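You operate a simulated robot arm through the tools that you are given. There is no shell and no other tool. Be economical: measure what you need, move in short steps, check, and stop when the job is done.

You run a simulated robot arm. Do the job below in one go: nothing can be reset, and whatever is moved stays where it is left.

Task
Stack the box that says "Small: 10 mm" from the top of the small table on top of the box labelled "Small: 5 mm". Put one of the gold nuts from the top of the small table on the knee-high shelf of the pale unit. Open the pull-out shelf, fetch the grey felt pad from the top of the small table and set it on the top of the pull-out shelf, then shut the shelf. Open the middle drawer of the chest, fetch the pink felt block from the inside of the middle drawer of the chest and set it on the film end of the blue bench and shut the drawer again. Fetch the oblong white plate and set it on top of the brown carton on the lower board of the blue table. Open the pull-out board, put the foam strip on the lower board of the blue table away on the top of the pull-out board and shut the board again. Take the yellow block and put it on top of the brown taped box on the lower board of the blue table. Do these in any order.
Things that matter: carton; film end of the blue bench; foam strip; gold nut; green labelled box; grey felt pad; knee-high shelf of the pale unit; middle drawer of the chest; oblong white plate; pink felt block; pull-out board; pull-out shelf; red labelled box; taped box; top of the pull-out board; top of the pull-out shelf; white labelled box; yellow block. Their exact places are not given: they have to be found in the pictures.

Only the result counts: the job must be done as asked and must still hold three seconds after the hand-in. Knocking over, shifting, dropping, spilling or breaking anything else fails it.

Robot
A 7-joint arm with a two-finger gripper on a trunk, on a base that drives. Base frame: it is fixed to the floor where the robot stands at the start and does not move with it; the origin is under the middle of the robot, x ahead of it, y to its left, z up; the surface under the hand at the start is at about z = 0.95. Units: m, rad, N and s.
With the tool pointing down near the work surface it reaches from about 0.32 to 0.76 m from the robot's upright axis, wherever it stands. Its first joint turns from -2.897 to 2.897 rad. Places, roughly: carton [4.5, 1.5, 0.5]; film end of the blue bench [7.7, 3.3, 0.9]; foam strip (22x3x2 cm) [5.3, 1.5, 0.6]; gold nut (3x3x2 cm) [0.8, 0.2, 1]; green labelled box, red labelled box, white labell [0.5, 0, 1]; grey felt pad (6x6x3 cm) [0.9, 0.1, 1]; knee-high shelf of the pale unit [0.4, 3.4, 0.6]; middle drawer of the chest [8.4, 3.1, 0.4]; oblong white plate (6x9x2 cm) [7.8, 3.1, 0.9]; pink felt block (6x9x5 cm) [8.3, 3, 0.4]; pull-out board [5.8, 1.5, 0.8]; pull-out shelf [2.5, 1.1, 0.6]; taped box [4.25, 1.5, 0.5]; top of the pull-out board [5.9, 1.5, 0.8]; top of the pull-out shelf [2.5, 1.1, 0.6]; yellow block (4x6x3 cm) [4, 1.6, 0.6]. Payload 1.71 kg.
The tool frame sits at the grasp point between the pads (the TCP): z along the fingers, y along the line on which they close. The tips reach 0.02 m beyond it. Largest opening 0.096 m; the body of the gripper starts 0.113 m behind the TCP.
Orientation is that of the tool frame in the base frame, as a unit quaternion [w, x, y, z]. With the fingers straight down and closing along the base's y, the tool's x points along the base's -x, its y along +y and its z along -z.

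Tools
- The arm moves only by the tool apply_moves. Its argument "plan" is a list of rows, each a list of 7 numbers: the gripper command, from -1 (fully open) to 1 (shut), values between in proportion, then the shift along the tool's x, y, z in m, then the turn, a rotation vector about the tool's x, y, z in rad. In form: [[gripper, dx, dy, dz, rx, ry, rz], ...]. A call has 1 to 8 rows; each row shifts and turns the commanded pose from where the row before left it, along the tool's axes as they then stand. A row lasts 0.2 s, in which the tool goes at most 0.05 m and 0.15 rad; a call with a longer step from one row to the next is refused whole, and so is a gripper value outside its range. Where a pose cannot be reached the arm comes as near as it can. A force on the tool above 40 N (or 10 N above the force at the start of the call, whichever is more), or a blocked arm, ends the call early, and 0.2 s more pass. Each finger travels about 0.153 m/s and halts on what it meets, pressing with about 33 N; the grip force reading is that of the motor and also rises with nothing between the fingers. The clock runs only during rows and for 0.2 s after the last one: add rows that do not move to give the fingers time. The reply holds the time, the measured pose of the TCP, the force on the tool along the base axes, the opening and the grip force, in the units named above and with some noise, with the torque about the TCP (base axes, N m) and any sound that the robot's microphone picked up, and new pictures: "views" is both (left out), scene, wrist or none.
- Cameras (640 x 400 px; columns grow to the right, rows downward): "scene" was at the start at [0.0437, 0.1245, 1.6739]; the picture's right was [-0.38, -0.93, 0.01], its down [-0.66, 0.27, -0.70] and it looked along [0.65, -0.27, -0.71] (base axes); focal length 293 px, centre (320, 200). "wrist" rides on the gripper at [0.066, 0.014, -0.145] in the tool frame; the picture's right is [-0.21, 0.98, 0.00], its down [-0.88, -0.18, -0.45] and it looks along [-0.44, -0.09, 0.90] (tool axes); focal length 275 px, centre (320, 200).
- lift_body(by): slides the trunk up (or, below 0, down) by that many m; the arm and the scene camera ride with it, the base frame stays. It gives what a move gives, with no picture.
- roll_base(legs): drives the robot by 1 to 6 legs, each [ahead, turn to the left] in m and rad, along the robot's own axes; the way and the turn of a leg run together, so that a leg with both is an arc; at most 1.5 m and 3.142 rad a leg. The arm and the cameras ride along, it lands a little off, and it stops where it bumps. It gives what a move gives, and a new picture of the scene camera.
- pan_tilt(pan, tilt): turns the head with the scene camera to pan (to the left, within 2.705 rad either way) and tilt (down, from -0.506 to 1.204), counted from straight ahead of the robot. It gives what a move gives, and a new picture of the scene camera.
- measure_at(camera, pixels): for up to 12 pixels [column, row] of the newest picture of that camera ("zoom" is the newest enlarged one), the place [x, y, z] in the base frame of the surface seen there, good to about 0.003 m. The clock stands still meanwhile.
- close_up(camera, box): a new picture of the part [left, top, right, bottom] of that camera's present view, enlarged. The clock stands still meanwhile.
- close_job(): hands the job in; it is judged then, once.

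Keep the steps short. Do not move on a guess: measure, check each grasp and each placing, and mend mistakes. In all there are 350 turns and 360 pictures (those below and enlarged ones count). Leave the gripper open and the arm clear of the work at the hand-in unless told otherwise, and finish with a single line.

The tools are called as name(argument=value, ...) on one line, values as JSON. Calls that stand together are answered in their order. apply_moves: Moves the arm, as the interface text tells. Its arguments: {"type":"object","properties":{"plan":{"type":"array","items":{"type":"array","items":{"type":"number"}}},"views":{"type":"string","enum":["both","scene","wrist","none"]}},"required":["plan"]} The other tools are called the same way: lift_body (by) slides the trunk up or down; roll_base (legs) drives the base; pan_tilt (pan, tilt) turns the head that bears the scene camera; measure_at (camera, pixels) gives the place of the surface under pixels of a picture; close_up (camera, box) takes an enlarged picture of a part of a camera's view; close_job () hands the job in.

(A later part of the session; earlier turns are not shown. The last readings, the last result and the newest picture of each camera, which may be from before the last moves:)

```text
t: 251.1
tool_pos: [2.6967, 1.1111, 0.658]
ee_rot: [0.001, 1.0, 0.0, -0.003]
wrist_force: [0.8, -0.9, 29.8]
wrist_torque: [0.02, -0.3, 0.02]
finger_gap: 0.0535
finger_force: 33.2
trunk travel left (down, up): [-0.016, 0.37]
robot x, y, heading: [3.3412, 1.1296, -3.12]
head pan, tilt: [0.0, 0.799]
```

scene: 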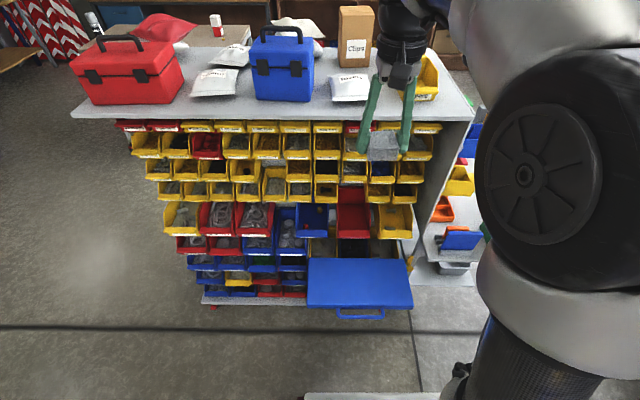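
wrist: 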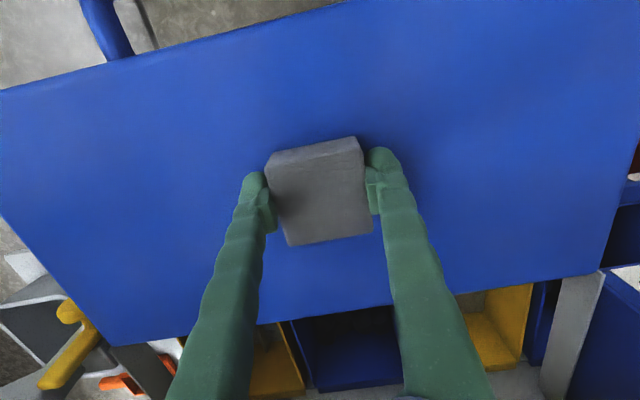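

Firm contact. Release and rise.

apply_moves(plan=[[0.6, 0, 0, -0.003, 0, 0, 0], [0, 0, 0, 0, 0, 0, 0], [-0.5, 0, 0, 0, 0, 0, 0], [-0.5, 0, 0, -0.04, 0, 0, 0], [-0.5, 0.01, 0, -0.045, 0, 0, 0], [-0.5, 0.03, 0, -0.03, 0, 0, 0], [-0.5, 0.04, 0, -0.02, 0, 0, 0], [-0.5, 0.04, 0, 0, 0, 0, 0]], views="both")

```text
t: 252.9
tool_pos: [2.8175, 1.1109, 0.7926]
ee_rot: [0.001, 1.0, 0.0, -0.001]
wrist_force: [-0.4, 0.1, 0.1]
wrist_torque: [0.0, 0.02, 0.0]
finger_gap: 0.0724
finger_force: 0.1
trunk travel left (down, up): [-0.016, 0.37]
robot x, y, heading: [3.3383, 1.1263, -3.12]
head pan, tilt: [0.0, 0.799]
```

scene: 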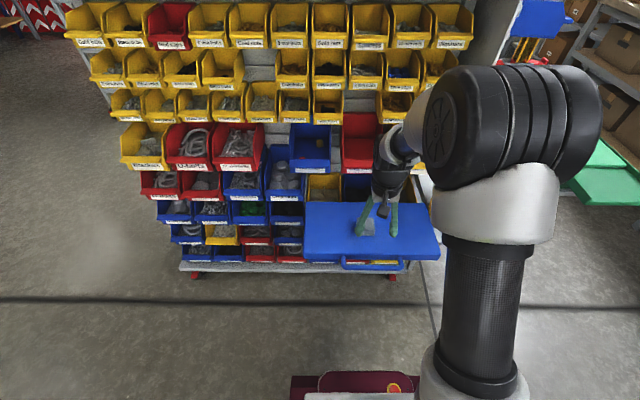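
wrist: 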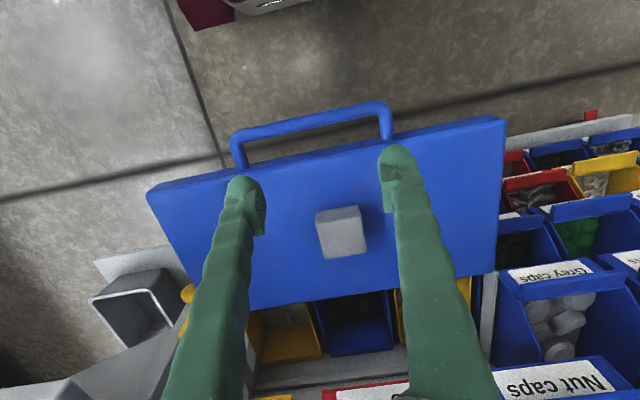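

Pad sits on the shelf. Close fingers, go in front of the handle, down to its height.

apply_moves(plan=[[1, 0.043, -0.008, 0, 0, 0, 0], [1, 0.043, -0.008, 0, 0, 0, 0], [1, 0, 0, 0.045, 0, 0, 0], [1, 0, 0, 0.045, 0, 0, 0], [1, 0, 0, 0.045, 0, 0, 0], [1, 0, 0, 0.043, 0, 0, 0], [1, 0, 0, 0, 0, 0, 0]], views="wrist")

```text
t: 254.5
tool_pos: [2.9021, 1.1255, 0.6148]
ee_rot: [0.0, 1.0, 0.0, -0.001]
wrist_force: [0.3, -0.3, -1.1]
wrist_torque: [0.01, -0.04, 0.0]
finger_gap: 0.0002
finger_force: 28.9
trunk travel left (down, up): [-0.016, 0.37]
robot x, y, heading: [3.3372, 1.1254, -3.121]
head pan, tilt: [0.0, 0.799]
```

wrist: 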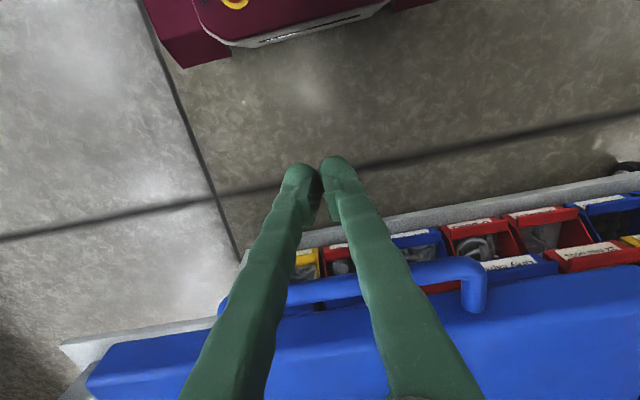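

Push slowly toward the rack.

apply_moves(plan=[[1, -0.03, 0, 0, 0, 0, 0], [1, -0.02, 0, 0, 0, 0, 0], [1, -0.015, 0, 0, 0, 0, 0], [1, -0.02, 0, 0, 0, 0, 0], [1, -0.02, 0, 0, 0, 0, 0], [1, -0.02, 0, 0, 0, 0, 0], [1, -0.02, 0, 0, 0, 0, 0], [1, -0.02, 0, 0, 0, 0, 0]], views="scene")

```text
t: 256.3
tool_pos: [2.7359, 1.1257, 0.6153]
ee_rot: [0.001, 1.0, 0.001, -0.001]
wrist_force: [0.2, 0.2, 0.7]
wrist_torque: [0.0, -0.03, -0.01]
finger_gap: 0.0002
finger_force: 29.6
trunk travel left (down, up): [-0.016, 0.37]
robot x, y, heading: [3.3392, 1.1245, -3.123]
head pan, tilt: [0.0, 0.799]
```

scene: 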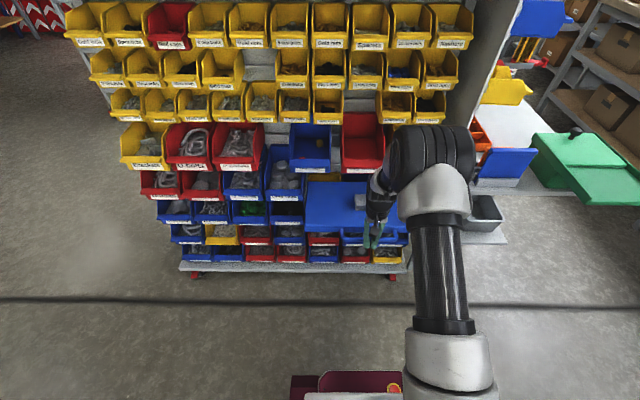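

Shelf moves with the pad. Continue.

apply_moves(plan=[[1, -0.02, 0, 0, 0, 0, 0], [1, -0.02, 0, 0, 0, 0, 0], [1, -0.02, 0, 0, 0, 0, 0], [1, -0.02, 0, 0, 0, 0, 0], [1, -0.015, 0, 0, 0, 0, 0], [1, -0.01, 0, 0, 0, 0, 0], [1, 0, 0, 0, 0, 0, 0]], views="scene")

```text
t: 257.9
tool_pos: [2.6297, 1.1256, 0.6152]
ee_rot: [0.001, 1.0, 0.0, -0.001]
wrist_force: [0.1, 0.1, 0.4]
wrist_torque: [-0.01, -0.02, 0.01]
finger_gap: 0.0
finger_force: 29.7
trunk travel left (down, up): [-0.016, 0.37]
robot x, y, heading: [3.3384, 1.1281, -3.128]
head pan, tilt: [0.0, 0.799]
```

scene: 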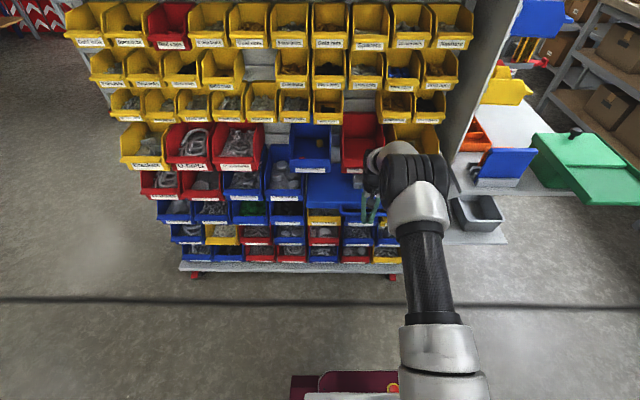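

Push the last bit in small steps until the stop is felt.

apply_moves(plan=[[1, -0.005, 0, 0, 0, 0, 0], [1, 0, 0, 0, 0, 0, 0]], views="none")

apply_moves(plan=[[1, -0.004, 0, 0, 0, 0, 0], [1, 0, 0, 0, 0, 0, 0]], views="none")

apply_moves(plan=[[1, -0.004, 0, 0, 0, 0, 0], [1, 0, 0, 0, 0, 0, 0]], views="none")

```text
t: 258.5
tool_pos: [2.6276, 1.1269, 0.615]
ee_rot: [0.001, 1.0, 0.0, -0.002]
wrist_force: [0.2, 0.3, -0.6]
wrist_torque: [0.03, -0.02, -0.02]
finger_gap: 0.0
finger_force: 29.6
trunk travel left (down, up): [-0.016, 0.37]
robot x, y, heading: [3.3385, 1.1265, -3.125]
head pan, tilt: [0.0, 0.799]
```

```text
t: 259.1
tool_pos: [2.6246, 1.1252, 0.6143]
ee_rot: [0.0, 1.0, -0.001, 0.001]
wrist_force: [20.8, -0.5, 3.6]
wrist_torque: [0.01, -0.05, 0.08]
finger_gap: 0.0058
finger_force: 29.7
trunk travel left (down, up): [-0.016, 0.37]
robot x, y, heading: [3.3388, 1.1262, -3.127]
head pan, tilt: [0.0, 0.799]
```

```text
t: 259.5
tool_pos: [2.6325, 1.1257, 0.6245]
ee_rot: [0.0, 1.0, 0.001, -0.002]
wrist_force: [2.0, 0.5, 0.3]
wrist_torque: [0.01, 0.05, 0.0]
finger_gap: 0.0001
finger_force: 29.6
trunk travel left (down, up): [-0.016, 0.37]
robot x, y, heading: [3.3392, 1.1282, -3.123]
head pan, tilt: [0.0, 0.799]
stopped in row 2: the force on the tool passed its limit at 43 N (the readings are from after the stop); the commanded pose is now the measured one
```

The stop is reached. Withdraw the hand and check.

apply_moves(plan=[[1, 0.04, 0, 0, 0, 0, 0], [1, 0.05, 0, 0, 0, 0, 0], [1, 0.05, 0, 0, 0, 0, 0], [0, 0.05, 0, -0.01, 0, 0, 0], [0, 0.02, 0, -0.04, 0, 0, 0], [0, 0, 0, -0.045, 0, 0, 0], [0, 0, 0, -0.045, 0, 0, 0], [0, 0, 0, -0.045, 0, 0, 0]], views="wrist")

lift_body(by=0.3)

pan_tilt(pan=0.02, tilt=0.9)

```text
refused: row 4 steps farther than a row can; nothing moved
```

```text
t: 262.5
tool_pos: [2.6313, 1.1274, 0.9233]
ee_rot: [0.0, 1.0, 0.0, 0.0]
wrist_force: [0.3, 0.0, 0.3]
wrist_torque: [-0.03, 0.01, 0.01]
finger_gap: 0.0
finger_force: 29.4
trunk travel left (down, up): [-0.316, 0.07]
robot x, y, heading: [3.34, 1.1299, -3.124]
head pan, tilt: [0.0, 0.799]
```

```text
t: 263.2
tool_pos: [2.6311, 1.1276, 0.9226]
ee_rot: [0.001, 1.0, 0.0, -0.001]
wrist_force: [0.7, 0.5, 0.5]
wrist_torque: [0.06, 0.0, 0.0]
finger_gap: 0.0001
finger_force: 29.4
trunk travel left (down, up): [-0.316, 0.07]
robot x, y, heading: [3.3365, 1.1282, -3.124]
head pan, tilt: [0.019, 0.901]
```

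scene: 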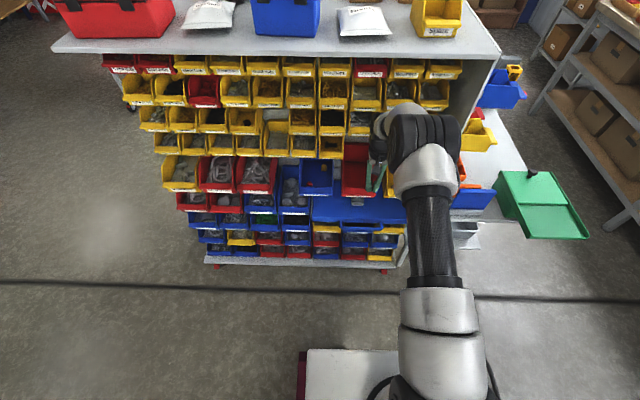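

The withdrawal was refused and the trunk rose with the hand close to the bins, but forces stayed zero. Withdraw now and check.

apply_moves(plan=[[0, 0.04, 0, 0, 0, 0, 0], [0, 0.045, 0, 0, 0, 0, 0], [0, 0.045, 0, 0, 0, 0, 0], [0, 0.045, 0, 0, 0, 0, 0], [0, 0.04, 0, -0.02, 0, 0, 0], [0, 0, 0, -0.045, 0, 0, 0], [0, 0, 0, -0.045, 0, 0, 0]], views="wrist")

close_up(camera="scene", box=[280, 150, 430, 260])

measure_at(camera="zoom", pixels=[[250, 270], [400, 270], [500, 270], [330, 310], [330, 190], [335, 210]])

```text
t: 264.8
tool_pos: [2.849, 1.1272, 1.0341]
ee_rot: [0.001, 1.0, -0.001, -0.002]
wrist_force: [-0.5, 1.1, -0.5]
wrist_torque: [0.0, 0.08, 0.01]
finger_gap: 0.0481
finger_force: 0.0
trunk travel left (down, up): [-0.316, 0.07]
robot x, y, heading: [3.3386, 1.1267, -3.118]
head pan, tilt: [0.019, 0.901]
```

wrist: 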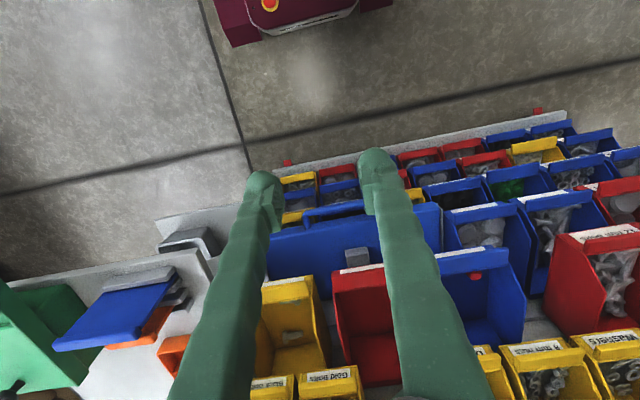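

```text
3.64 times, centred on (355, 205) of scene
```

zoom: 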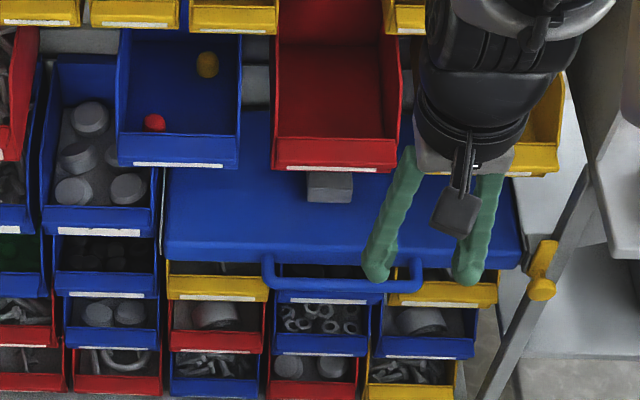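

```text
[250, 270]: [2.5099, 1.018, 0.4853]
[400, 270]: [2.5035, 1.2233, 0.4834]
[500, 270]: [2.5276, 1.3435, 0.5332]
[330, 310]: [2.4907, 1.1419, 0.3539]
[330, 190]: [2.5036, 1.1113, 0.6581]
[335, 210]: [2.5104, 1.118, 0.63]
```

Shelf is shut with the pad on it. Next the blue table: drive south then east along y≈0.2 and look.

roll_base(legs=[[0, -1.575], [-0.9, 0], [0, -1.571], [0.6, 0]])

pan_tilt(pan=1.2, tilt=0.5)

```text
t: 282.1
tool_pos: [4.4335, 0.245, 1.0324]
ee_rot: [0.001, -0.004, 1.0, 0.0]
wrist_force: [0.8, -0.4, -0.7]
wrist_torque: [-0.02, 0.02, 0.02]
finger_gap: 0.0477
finger_force: 0.0
trunk travel left (down, up): [-0.316, 0.07]
robot x, y, heading: [3.9434, 0.243, 0.023]
head pan, tilt: [0.019, 0.901]
```

scene: 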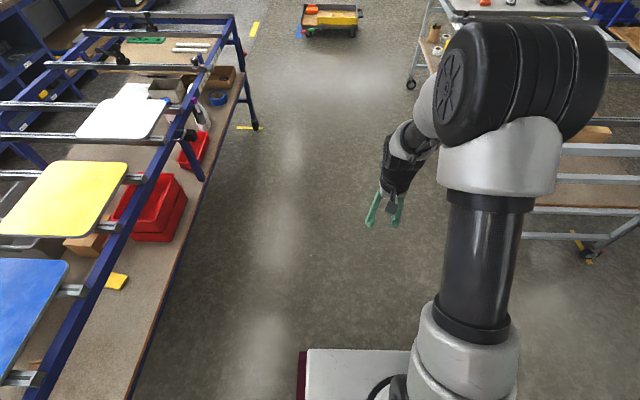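

```text
t: 283.5
tool_pos: [4.4174, 0.2453, 1.0401]
ee_rot: [0.009, -0.004, 1.0, 0.001]
wrist_force: [-0.1, -0.4, 0.2]
wrist_torque: [0.0, 0.02, 0.0]
finger_gap: 0.048
finger_force: 0.0
trunk travel left (down, up): [-0.316, 0.07]
robot x, y, heading: [3.94, 0.2444, 0.025]
head pan, tilt: [1.201, 0.499]
```

scene: 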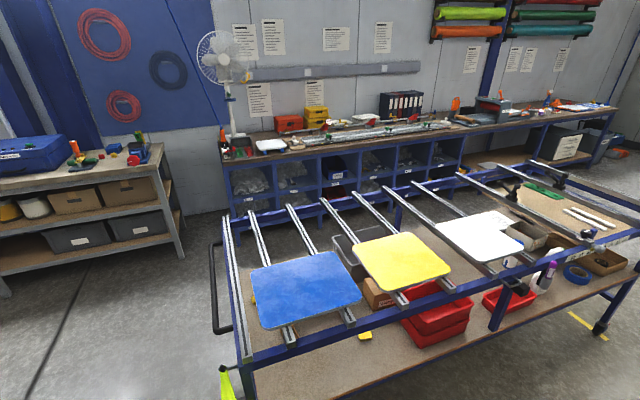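

close_up(camera="scene", box=[220, 180, 460, 390])

close_up(camera="scene", box=[440, 150, 640, 320])

measure_at(camera="scene", pixels=[[365, 335], [378, 293], [300, 350], [290, 335], [350, 318], [260, 290], [403, 300], [430, 315], [350, 390], [240, 240], [582, 220], [560, 195]])

```text
1.90 times, centred on (340, 285) of scene
```

zoom: 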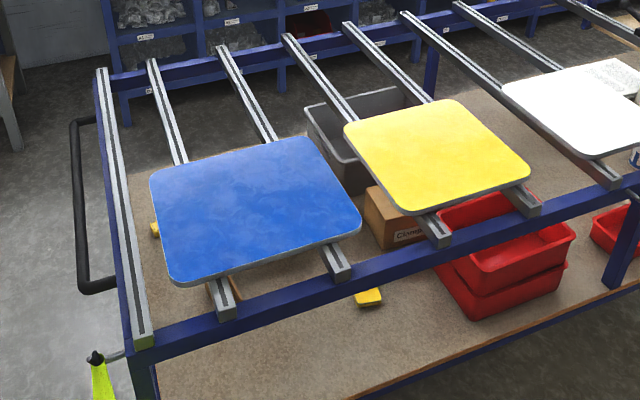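

```text
2.35 times, centred on (540, 235) of scene
```

zoom: 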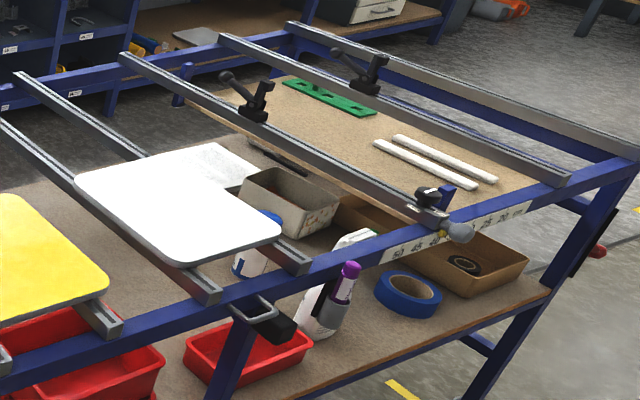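

```text
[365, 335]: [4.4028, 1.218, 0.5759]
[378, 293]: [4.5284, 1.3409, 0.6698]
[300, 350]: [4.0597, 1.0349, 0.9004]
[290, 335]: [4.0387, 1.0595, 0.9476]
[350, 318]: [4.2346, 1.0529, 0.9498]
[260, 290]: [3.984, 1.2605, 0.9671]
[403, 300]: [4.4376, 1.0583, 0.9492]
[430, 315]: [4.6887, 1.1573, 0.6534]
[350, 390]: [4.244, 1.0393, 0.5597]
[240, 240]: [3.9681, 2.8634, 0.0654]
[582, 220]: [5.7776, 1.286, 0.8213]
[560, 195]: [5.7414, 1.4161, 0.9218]
```

measure_at(camera="scene", pixels=[[253, 301], [251, 268], [337, 251], [361, 298], [268, 327], [353, 243], [415, 233], [450, 268], [398, 288], [229, 225], [330, 200], [247, 358]])

measure_at(camera="scene", pixels=[[280, 215], [310, 228], [362, 205], [390, 215], [360, 195], [365, 282], [390, 302], [355, 250], [340, 235], [370, 340], [282, 238], [420, 330]])

```text
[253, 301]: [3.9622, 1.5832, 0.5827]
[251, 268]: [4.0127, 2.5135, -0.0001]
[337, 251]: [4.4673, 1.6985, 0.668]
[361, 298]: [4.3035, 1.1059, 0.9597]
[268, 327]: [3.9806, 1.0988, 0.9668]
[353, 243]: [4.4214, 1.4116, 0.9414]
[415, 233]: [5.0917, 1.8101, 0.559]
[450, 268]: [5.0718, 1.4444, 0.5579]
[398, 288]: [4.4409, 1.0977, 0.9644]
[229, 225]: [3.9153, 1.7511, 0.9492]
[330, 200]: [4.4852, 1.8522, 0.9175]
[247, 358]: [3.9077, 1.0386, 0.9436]
```

```text
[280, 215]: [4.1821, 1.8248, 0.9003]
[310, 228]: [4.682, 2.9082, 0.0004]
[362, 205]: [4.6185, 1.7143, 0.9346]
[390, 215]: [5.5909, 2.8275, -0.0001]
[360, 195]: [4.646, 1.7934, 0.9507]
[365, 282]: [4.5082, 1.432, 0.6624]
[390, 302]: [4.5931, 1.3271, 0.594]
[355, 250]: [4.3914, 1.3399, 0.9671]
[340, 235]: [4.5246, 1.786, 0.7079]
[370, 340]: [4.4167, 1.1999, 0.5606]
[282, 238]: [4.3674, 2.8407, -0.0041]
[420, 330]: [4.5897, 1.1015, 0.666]
```

Yellow block is at (3.962,1.583,0.58), close to the west end. Go to the west end facing east and look from there.

roll_base(legs=[[-0.68, 0], [0, 1.546], [1.22, 0], [0, -1.571]])

pan_tilt(pan=0.0, tilt=0.75)

```text
t: 302.8
tool_pos: [3.7309, 1.4359, 1.0407]
ee_rot: [0.009, 0.01, 1.0, 0.001]
wrist_force: [0.5, -0.3, 0.1]
wrist_torque: [-0.02, 0.02, -0.02]
finger_gap: 0.048
finger_force: 0.0
trunk travel left (down, up): [-0.316, 0.07]
robot x, y, heading: [3.2556, 1.4528, -0.004]
head pan, tilt: [1.201, 0.499]
```

scene: 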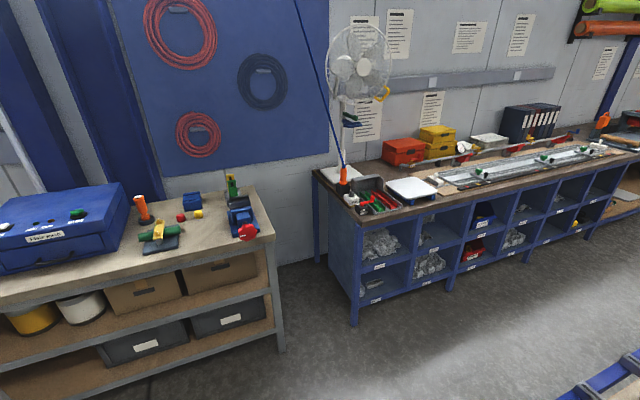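

```text
t: 304.2
tool_pos: [3.7144, 1.4359, 1.0475]
ee_rot: [0.015, 0.011, 1.0, 0.001]
wrist_force: [0.4, 0.3, 0.0]
wrist_torque: [0.0, 0.02, 0.0]
finger_gap: 0.048
finger_force: 0.1
trunk travel left (down, up): [-0.316, 0.07]
robot x, y, heading: [3.2509, 1.4466, -0.01]
head pan, tilt: [0.0, 0.75]
```

scene: 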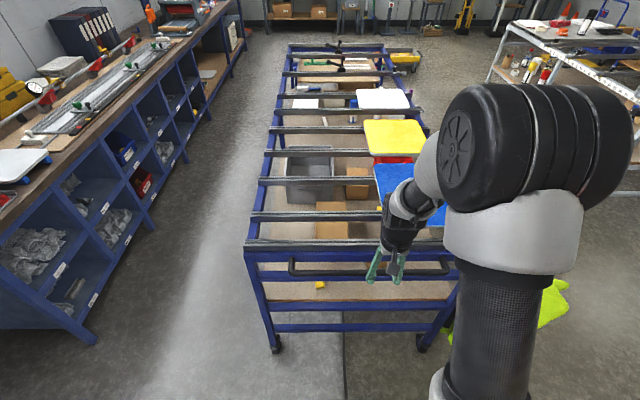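

close_up(camera="scene", box=[230, 90, 450, 320])

measure_at(camera="scene", pixels=[[320, 284], [332, 230], [325, 205], [347, 230], [318, 235], [358, 185], [350, 172], [366, 195], [347, 192], [330, 215], [330, 246], [330, 181]])

```text
1.74 times, centred on (340, 205) of scene
```

zoom: 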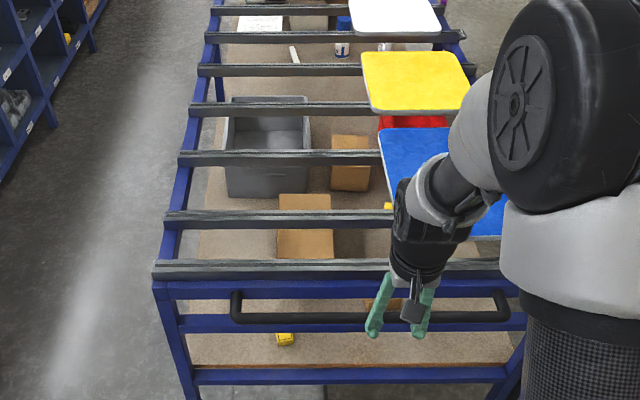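

```text
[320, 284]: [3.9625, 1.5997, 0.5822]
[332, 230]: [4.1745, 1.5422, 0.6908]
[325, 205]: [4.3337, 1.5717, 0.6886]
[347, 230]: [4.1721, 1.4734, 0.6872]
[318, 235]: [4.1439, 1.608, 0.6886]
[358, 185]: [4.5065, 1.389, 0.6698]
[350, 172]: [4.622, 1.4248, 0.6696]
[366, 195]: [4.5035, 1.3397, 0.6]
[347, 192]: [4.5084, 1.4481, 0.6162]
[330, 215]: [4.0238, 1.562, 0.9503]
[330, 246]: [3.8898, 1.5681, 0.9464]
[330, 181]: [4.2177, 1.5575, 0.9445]
```

Measure the end frame rails, handle and openings.

measure_at(camera="scene", pixels=[[346, 256], [346, 267], [346, 275], [346, 280], [346, 291], [346, 303], [346, 306], [346, 327], [300, 268], [320, 279], [322, 287], [380, 300]])

close_up(camera="scene", box=[240, 235, 360, 330])

```text
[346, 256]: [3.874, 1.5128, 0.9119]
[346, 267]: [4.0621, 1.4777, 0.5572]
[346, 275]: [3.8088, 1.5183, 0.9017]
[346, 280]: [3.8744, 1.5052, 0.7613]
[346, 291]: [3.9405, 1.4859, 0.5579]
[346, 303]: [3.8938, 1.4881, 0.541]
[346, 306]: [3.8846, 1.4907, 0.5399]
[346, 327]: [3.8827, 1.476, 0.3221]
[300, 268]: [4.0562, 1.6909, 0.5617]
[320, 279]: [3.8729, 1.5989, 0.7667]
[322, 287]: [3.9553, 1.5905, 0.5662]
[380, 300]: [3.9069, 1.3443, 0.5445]
```

```text
4.21 times, centred on (300, 282) of scene
```

zoom: 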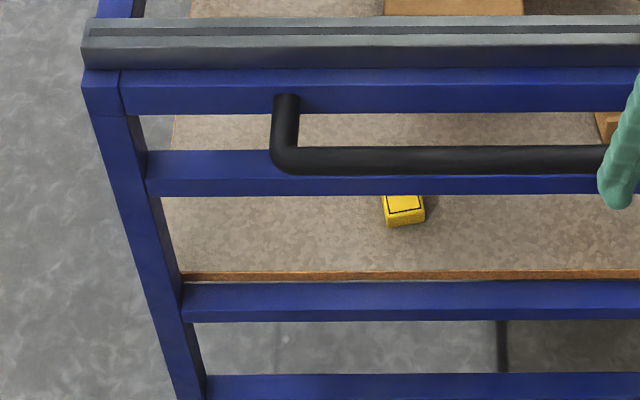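

The block must be taken through the 17 cm opening under the mid rail with a ~50° tilted hand. First tilt the hand here, then lower.

apply_moves(plan=[[-1, 0, 0, 0, 0, -0.14, 0], [-1, 0, 0, 0, 0, -0.14, 0], [-1, 0, 0, 0, 0, -0.14, 0], [-1, 0, 0, 0, 0, -0.14, 0], [-1, 0, 0, 0, 0, -0.14, 0], [-1, 0, 0, 0, 0, -0.14, 0], [-1, 0, 0, 0, 0, 0, 0]], views="none")

lift_body(by=-0.31)

apply_moves(plan=[[-1, 0, 0.04, 0, 0, 0, 0], [-1, 0, 0.04, 0, 0, 0, 0], [-1, 0, 0.04, 0, 0, 0, 0], [-1, 0, 0.03, 0, 0, 0, 0], [-1, 0, 0, 0, 0, 0, 0]], views="both")

```text
t: 305.8
tool_pos: [3.7708, 1.4334, 1.0489]
ee_rot: [0.43, 0.01, 0.903, -0.003]
wrist_force: [-0.3, -0.4, 0.6]
wrist_torque: [-0.01, 0.0, 0.04]
finger_gap: 0.0958
finger_force: 0.0
out of reach, approached as far as the arm can: row 5, 6
trunk travel left (down, up): [-0.316, 0.07]
robot x, y, heading: [3.2517, 1.4502, -0.004]
head pan, tilt: [0.0, 0.75]
```

```text
t: 308.9
tool_pos: [3.7639, 1.435, 0.7378]
ee_rot: [0.422, 0.009, 0.907, -0.003]
wrist_force: [0.9, 0.3, -0.5]
wrist_torque: [0.02, -0.02, 0.01]
finger_gap: 0.0957
finger_force: 0.1
trunk travel left (down, up): [-0.006, 0.38]
robot x, y, heading: [3.2564, 1.4498, -0.005]
head pan, tilt: [0.0, 0.75]
```

```text
t: 310.1
tool_pos: [3.7655, 1.5826, 0.736]
ee_rot: [0.422, 0.01, 0.907, -0.004]
wrist_force: [1.3, 0.3, 0.1]
wrist_torque: [0.0, 0.0, 0.01]
finger_gap: 0.0959
finger_force: 0.1
trunk travel left (down, up): [-0.006, 0.38]
robot x, y, heading: [3.2547, 1.4494, -0.01]
head pan, tilt: [0.0, 0.75]
```

scene: 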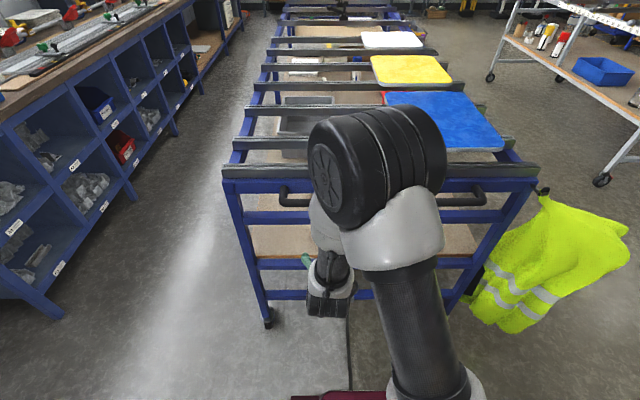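
wrist: 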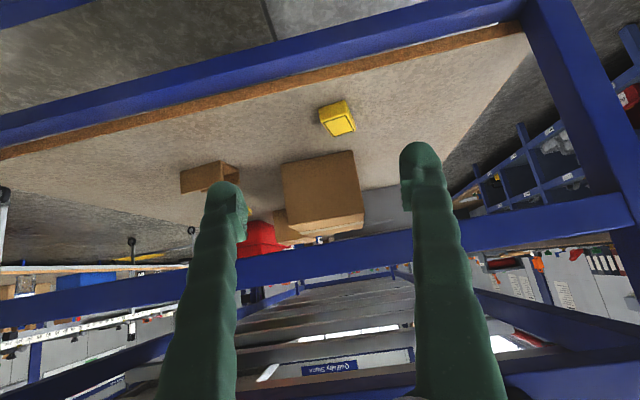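

Measure the yellow block with the wrist camera.

close_up(camera="wrist", box=[308, 90, 368, 145])

measure_at(camera="zoom", pixels=[[250, 120], [390, 90], [450, 240], [330, 290], [230, 170], [400, 150], [340, 190], [360, 260]])

measure_at(camera="wrist", pixels=[[300, 70], [480, 235], [300, 255], [300, 262], [540, 20], [400, 230]])

```text
7.27 times, centred on (338, 118) of wrist
```

zoom: 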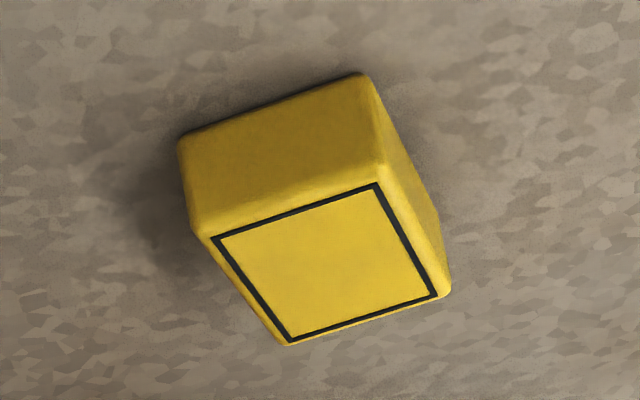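

```text
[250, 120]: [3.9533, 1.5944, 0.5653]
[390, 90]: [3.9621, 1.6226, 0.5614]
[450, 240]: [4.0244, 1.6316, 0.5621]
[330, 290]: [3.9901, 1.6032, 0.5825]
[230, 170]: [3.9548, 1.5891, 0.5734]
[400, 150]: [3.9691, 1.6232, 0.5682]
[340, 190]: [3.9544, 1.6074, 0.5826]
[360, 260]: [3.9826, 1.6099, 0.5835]
```

```text
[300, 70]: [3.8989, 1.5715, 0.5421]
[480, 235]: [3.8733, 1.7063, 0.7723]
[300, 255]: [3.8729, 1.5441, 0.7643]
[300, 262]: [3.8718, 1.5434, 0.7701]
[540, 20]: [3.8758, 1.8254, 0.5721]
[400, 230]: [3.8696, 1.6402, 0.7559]
```

Block centre ≈ (3.982,1.607,0.571), turned ≈ -0.3. Turn the hand by -0.3 about the vertical, lower to z≈0.66 in front of the end.

apply_moves(plan=[[-1, 0, 0, 0, 0.0766, 0, 0.0645], [-1, 0, 0, 0, 0.0766, 0, 0.0645], [-1, 0, 0, 0, 0.0766, 0, 0.0645], [-1, 0.0307, 0.016, 0.0173, 0, 0, 0], [-1, 0.0307, 0.016, 0.0173, 0, 0, 0], [-1, 0, 0.02, 0, 0, 0, 0], [-1, 0, 0, 0, 0, 0, 0]], views="wrist")

```text
t: 311.6
tool_pos: [3.7709, 1.6391, 0.6676]
ee_rot: [0.417, 0.145, 0.895, -0.067]
wrist_force: [-0.3, 0.1, 0.8]
wrist_torque: [0.03, 0.0, 0.02]
finger_gap: 0.0961
finger_force: 0.1
trunk travel left (down, up): [-0.006, 0.38]
robot x, y, heading: [3.2568, 1.4509, -0.004]
head pan, tilt: [0.0, 0.75]
```

wrist: 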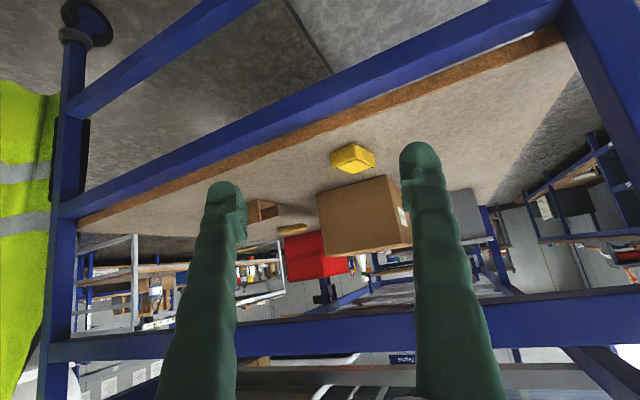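

apply_moves(plan=[[-1, -0.032, 0.0176, 0, 0, 0, 0], [-1, -0.0315, 0.0177, 0, 0, 0, 0], [-1, 0, 0, 0.04, 0, 0, 0], [-1, 0, 0, 0.04, 0, 0, 0], [-1, 0, 0, 0, 0, 0, 0]], views="wrist")

```text
t: 312.9
tool_pos: [3.8789, 1.6405, 0.6651]
ee_rot: [0.417, 0.144, 0.895, -0.066]
wrist_force: [-0.6, -0.2, -0.3]
wrist_torque: [-0.03, -0.01, -0.04]
finger_gap: 0.0957
finger_force: 0.1
trunk travel left (down, up): [-0.006, 0.38]
robot x, y, heading: [3.256, 1.4467, -0.005]
head pan, tilt: [0.0, 0.75]
```

wrist: 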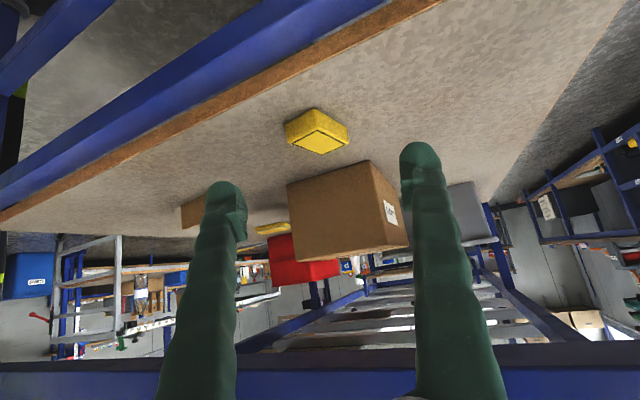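

close_up(camera="wrist", box=[275, 95, 360, 165])

measure_at(camera="zoom", pixels=[[85, 260], [280, 200], [530, 300], [330, 390], [300, 270], [180, 180], [420, 180], [260, 110], [300, 330], [440, 320]])

```text
5.71 times, centred on (318, 130) of wrist
```

zoom: 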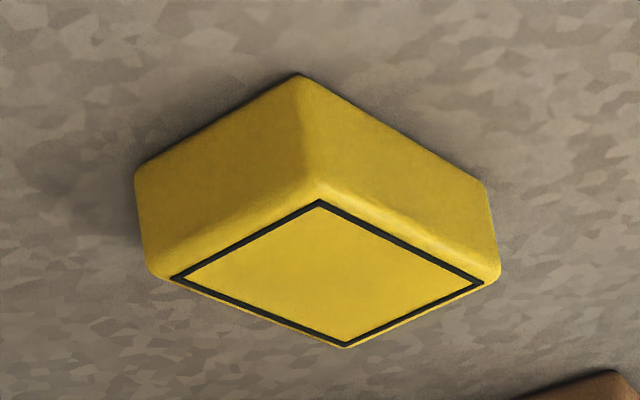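

```text
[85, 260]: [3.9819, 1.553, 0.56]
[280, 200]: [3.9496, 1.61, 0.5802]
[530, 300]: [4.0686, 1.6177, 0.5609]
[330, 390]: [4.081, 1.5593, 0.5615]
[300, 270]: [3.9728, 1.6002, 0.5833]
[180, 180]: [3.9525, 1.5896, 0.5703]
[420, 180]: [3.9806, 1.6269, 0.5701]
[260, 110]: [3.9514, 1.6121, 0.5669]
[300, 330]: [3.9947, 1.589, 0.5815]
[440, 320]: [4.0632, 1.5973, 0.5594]
```

The clearer view shows the block turned about +0.35. Turn the hand by +0.65 about vertical and re-centre.

apply_moves(plan=[[-1, 0, 0, 0, -0.0996, 0, -0.0837], [-1, 0, 0, 0, -0.0996, 0, -0.0837], [-1, 0, 0, 0, -0.0996, 0, -0.0837], [-1, 0, 0, 0, -0.0996, 0, -0.0837], [-1, 0, 0, 0, -0.0996, 0, -0.0837], [-1, 0.006, -0.035, 0, 0, 0, 0], [-1, 0.006, -0.034, 0, 0, 0, 0], [-1, 0, 0, 0, 0, 0, 0]], views="wrist")

```text
t: 314.6
tool_pos: [3.8943, 1.572, 0.6547]
ee_rot: [0.416, -0.149, 0.894, 0.07]
wrist_force: [-0.1, -0.7, -0.6]
wrist_torque: [0.01, 0.0, 0.03]
finger_gap: 0.096
finger_force: 0.0
trunk travel left (down, up): [-0.006, 0.38]
robot x, y, heading: [3.2532, 1.4484, -0.006]
head pan, tilt: [0.0, 0.75]
```

wrist: 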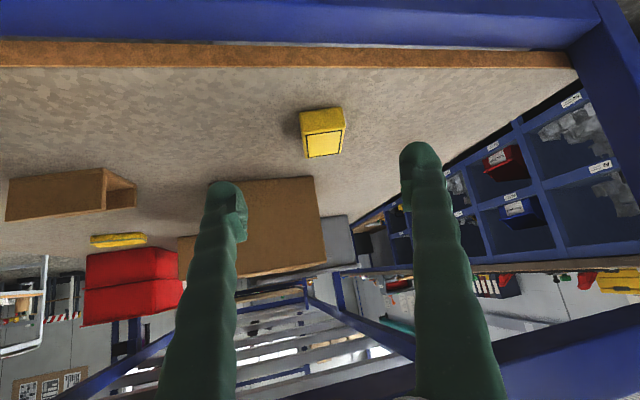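

Aligned now. Advance 0.11 along the tool.

apply_moves(plan=[[-1, 0, 0, 0.04, 0, 0, 0], [-1, 0, 0, 0.04, 0, 0, 0], [-1, 0, 0, 0.03, 0, 0, 0], [-1, 0, 0, 0, 0, 0, 0]], views="wrist")

```text
t: 315.6
tool_pos: [3.9737, 1.5979, 0.5843]
ee_rot: [0.416, -0.149, 0.894, 0.071]
wrist_force: [-0.4, 0.0, 0.5]
wrist_torque: [-0.04, -0.01, -0.01]
finger_gap: 0.0958
finger_force: 0.1
trunk travel left (down, up): [-0.006, 0.38]
robot x, y, heading: [3.2518, 1.4476, 0.001]
head pan, tilt: [0.0, 0.75]
```

wrist: 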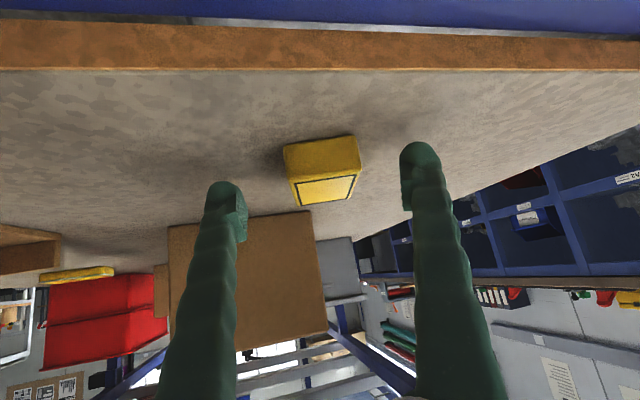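

Close on the block.

apply_moves(plan=[[-0.3, 0, 0, 0, 0, 0, 0], [0.3, 0, 0, 0, 0, 0, 0], [1, 0, 0, 0, 0, 0, 0], [1, 0, 0, 0, 0, 0, 0]], views="wrist")

```text
t: 316.6
tool_pos: [3.9736, 1.6, 0.5847]
ee_rot: [0.417, -0.149, 0.894, 0.071]
wrist_force: [-0.4, 1.4, 1.2]
wrist_torque: [-0.01, -0.02, 0.02]
finger_gap: 0.0388
finger_force: 33.0
trunk travel left (down, up): [-0.006, 0.38]
robot x, y, heading: [3.2549, 1.4472, -0.007]
head pan, tilt: [0.0, 0.75]
```

wrist: 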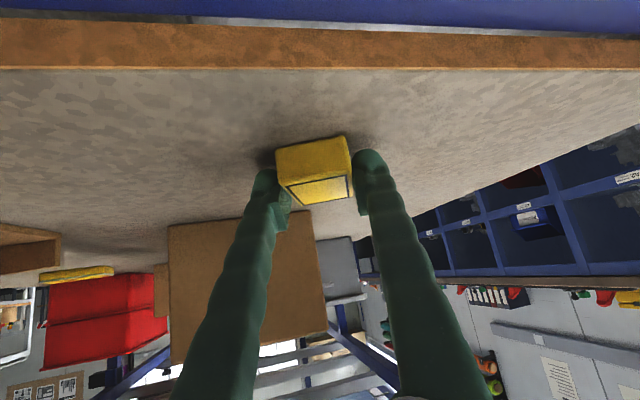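

Gripped (0.039). Withdraw along the tool, then straight back.

apply_moves(plan=[[1, -0.008, 0, -0.02, 0, 0, 0], [1, 0, 0, -0.04, 0, 0, 0], [1, 0, 0, -0.045, 0, 0, 0], [1, 0, 0, -0.045, 0, 0, 0], [1, 0.015, 0, -0.04, 0, 0, 0], [1, 0.03, 0, -0.036, 0, 0, 0], [1, 0.03, 0, -0.036, 0, 0, 0]], views="wrist")

```text
t: 318.2
tool_pos: [3.7493, 1.52, 0.7022]
ee_rot: [0.418, -0.149, 0.894, 0.07]
wrist_force: [0.4, -0.6, -1.5]
wrist_torque: [0.02, 0.03, 0.01]
finger_gap: 0.0387
finger_force: 33.4
out of reach, approached as far as the arm can: row 7
trunk travel left (down, up): [-0.006, 0.38]
robot x, y, heading: [3.2515, 1.4483, -0.006]
head pan, tilt: [0.0, 0.75]
```

wrist: 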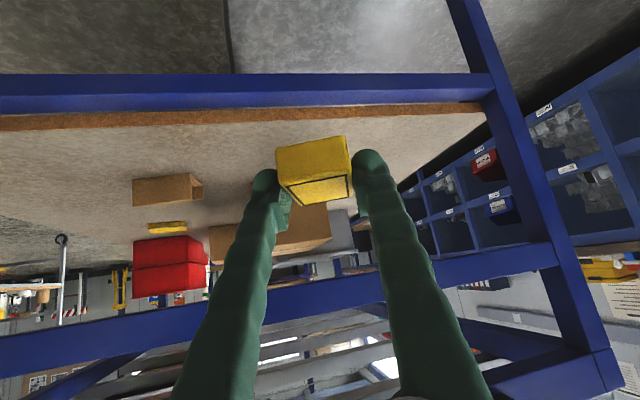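

Back off, raise the trunk fully, then forward again above the bars.

roll_base(legs=[[-0.12, 0]])

lift_body(by=0.38)

roll_base(legs=[[0.25, 0]])

pan_tilt(pan=-0.1, tilt=0.9)

```text
t: 319.5
tool_pos: [3.627, 1.5203, 0.7005]
ee_rot: [0.416, -0.149, 0.894, 0.071]
wrist_force: [-1.3, -0.1, 0.2]
wrist_torque: [-0.04, -0.02, -0.03]
finger_gap: 0.0388
finger_force: 32.8
trunk travel left (down, up): [-0.006, 0.38]
robot x, y, heading: [3.1332, 1.4496, -0.006]
head pan, tilt: [0.0, 0.75]
```

scene: 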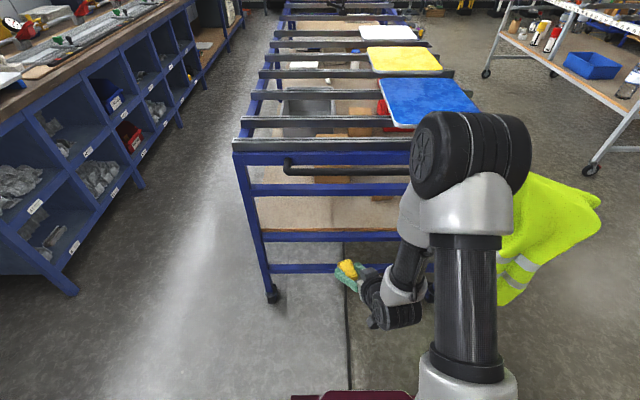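

```text
t: 323.2
tool_pos: [3.6434, 1.5194, 1.0956]
ee_rot: [0.443, -0.151, 0.881, 0.067]
wrist_force: [0.5, -0.3, -1.8]
wrist_torque: [0.0, 0.01, -0.02]
finger_gap: 0.0387
finger_force: 32.8
trunk travel left (down, up): [-0.386, 0.0]
robot x, y, heading: [3.1333, 1.4517, -0.006]
head pan, tilt: [0.0, 0.75]
```

```text
t: 325.1
tool_pos: [3.889, 1.519, 1.0971]
ee_rot: [0.445, -0.15, 0.88, 0.066]
wrist_force: [-0.9, 0.5, -0.7]
wrist_torque: [-0.01, 0.0, -0.01]
finger_gap: 0.0389
finger_force: 33.3
trunk travel left (down, up): [-0.386, 0.0]
robot x, y, heading: [3.3853, 1.449, -0.006]
head pan, tilt: [0.0, 0.75]
```

scene: 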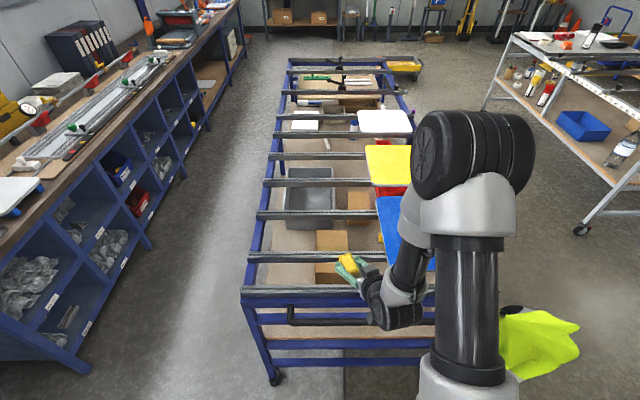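

```text
t: 325.8
tool_pos: [3.9026, 1.5187, 1.116]
ee_rot: [0.477, -0.151, 0.864, 0.059]
wrist_force: [-0.5, 0.4, -1.0]
wrist_torque: [-0.06, 0.0, -0.03]
finger_gap: 0.0386
finger_force: 32.6
trunk travel left (down, up): [-0.386, 0.0]
robot x, y, heading: [3.3821, 1.4461, 0.001]
head pan, tilt: [-0.099, 0.901]
```

scene: 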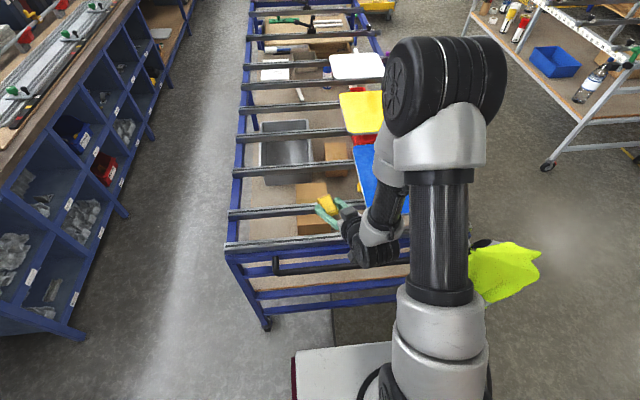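

The tilt grew to 57°; correct it (0.13) and measure sheet and box spots.

apply_moves(plan=[[1, 0, 0, 0, 0, 0.065, 0], [1, 0, 0, 0, 0, 0.065, 0], [1, 0, 0, 0, 0, 0, 0]], views="wrist")

measure_at(camera="scene", pixels=[[310, 190], [298, 225], [326, 187], [310, 208], [340, 226], [360, 160], [375, 205], [355, 148], [362, 190], [280, 210], [280, 170], [280, 245]])

```text
t: 326.6
tool_pos: [3.8816, 1.5205, 1.1037]
ee_rot: [0.392, -0.155, 0.905, 0.054]
wrist_force: [-0.2, 0.3, -0.9]
wrist_torque: [-0.01, 0.05, 0.01]
finger_gap: 0.0388
finger_force: 32.6
out of reach, approached as far as the arm can: row 1
trunk travel left (down, up): [-0.386, 0.0]
robot x, y, heading: [3.3811, 1.446, -0.002]
head pan, tilt: [-0.099, 0.901]
```

wrist: 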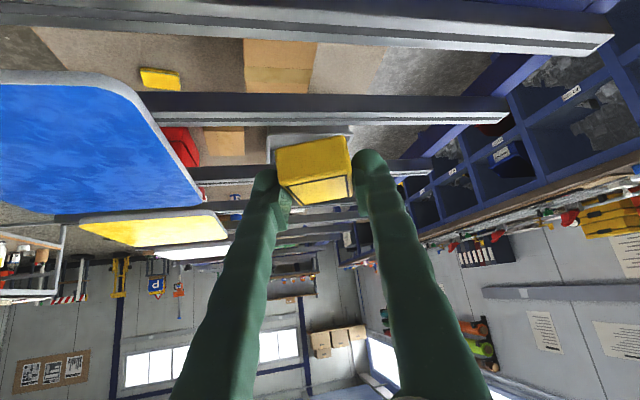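

```text
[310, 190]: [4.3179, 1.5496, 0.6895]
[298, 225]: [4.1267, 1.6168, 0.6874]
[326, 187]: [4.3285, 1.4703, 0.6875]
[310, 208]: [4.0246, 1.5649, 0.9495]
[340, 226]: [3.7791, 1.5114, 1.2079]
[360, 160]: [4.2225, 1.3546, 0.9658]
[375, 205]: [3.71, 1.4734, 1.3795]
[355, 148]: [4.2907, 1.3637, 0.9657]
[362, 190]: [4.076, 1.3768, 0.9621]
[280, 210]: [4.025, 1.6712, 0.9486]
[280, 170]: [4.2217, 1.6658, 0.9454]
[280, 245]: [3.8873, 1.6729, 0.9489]
```

Box top: x 4.12–4.33, y 1.47–1.617, z 0.688. I first set the block on the blue sheet near (4.06,1.30) to regrip it vertically.

apply_moves(plan=[[1, -0.0022, -0.0377, 0.017, 0, 0, 0], [1, -0.0022, -0.0377, 0.017, 0, 0, 0], [1, -0.0022, -0.0377, 0.017, 0, 0, 0], [1, -0.0022, -0.0377, 0.017, 0, 0, 0], [1, -0.0022, -0.0377, 0.017, 0, 0, 0], [1, -0.0022, -0.0377, 0.017, 0, 0, 0], [1, -0.0022, -0.0377, 0.017, 0, 0, 0], [1, 0, 0, 0, 0, 0, 0]], views="wrist")

```text
t: 328.4
tool_pos: [4.0619, 1.2997, 1.0398]
ee_rot: [0.394, -0.154, 0.905, 0.053]
wrist_force: [-0.2, 0.0, -1.5]
wrist_torque: [-0.05, 0.06, 0.0]
finger_gap: 0.0389
finger_force: 33.2
trunk travel left (down, up): [-0.386, 0.0]
robot x, y, heading: [3.3834, 1.4476, -0.003]
head pan, tilt: [-0.099, 0.901]
```

wrist: 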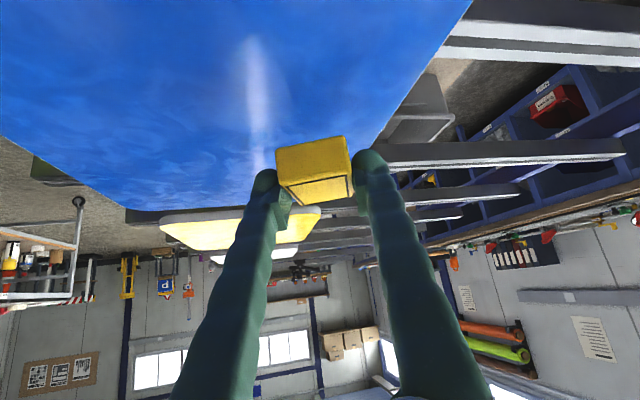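

apply_moves(plan=[[1, 0, 0, 0, 0, -0.05, 0], [1, 0.0168, 0, 0.0145, 0, 0, 0], [1, 0.014, 0, 0.0118, 0, 0, 0], [1, 0, 0, 0, 0, 0, 0]], views="wrist")

apply_moves(plan=[[1, 0.0023, 0, 0.0019, 0, 0, 0], [1, 0, 0, 0, 0, 0, 0]], views="none")

apply_moves(plan=[[1, 0.0015, 0, 0.0013, 0, 0, 0], [1, 0, 0, 0, 0, 0, 0]], views="none")

```text
t: 329.4
tool_pos: [4.0617, 1.2984, 0.9983]
ee_rot: [0.417, -0.154, 0.894, 0.059]
wrist_force: [-0.3, -0.6, -1.7]
wrist_torque: [0.0, 0.02, -0.02]
finger_gap: 0.039
finger_force: 33.2
trunk travel left (down, up): [-0.386, 0.0]
robot x, y, heading: [3.3794, 1.4523, -0.005]
head pan, tilt: [-0.099, 0.901]
```

wrist: 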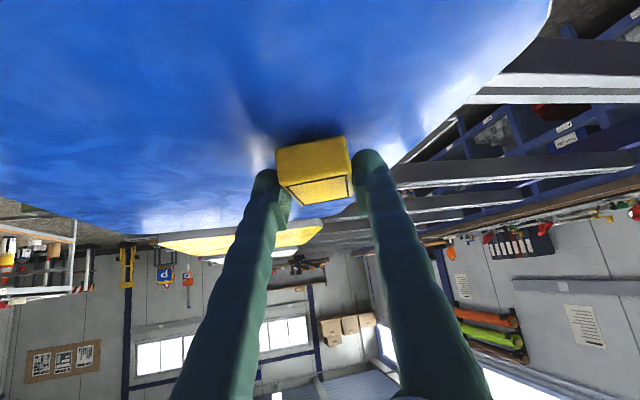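

```text
t: 330.0
tool_pos: [4.0607, 1.2974, 0.9965]
ee_rot: [0.416, -0.152, 0.895, 0.057]
wrist_force: [1.0, 0.8, -1.3]
wrist_torque: [0.0, -0.02, 0.01]
finger_gap: 0.0389
finger_force: 32.7
trunk travel left (down, up): [-0.386, 0.0]
robot x, y, heading: [3.3808, 1.4506, -0.004]
head pan, tilt: [-0.099, 0.901]
```

```text
t: 330.6
tool_pos: [4.0608, 1.2983, 0.9936]
ee_rot: [0.415, -0.152, 0.895, 0.057]
wrist_force: [1.1, -0.3, -2.0]
wrist_torque: [-0.05, 0.01, -0.03]
finger_gap: 0.0388
finger_force: 33.4
trunk travel left (down, up): [-0.386, 0.0]
robot x, y, heading: [3.3791, 1.4482, -0.003]
head pan, tilt: [-0.099, 0.901]
```

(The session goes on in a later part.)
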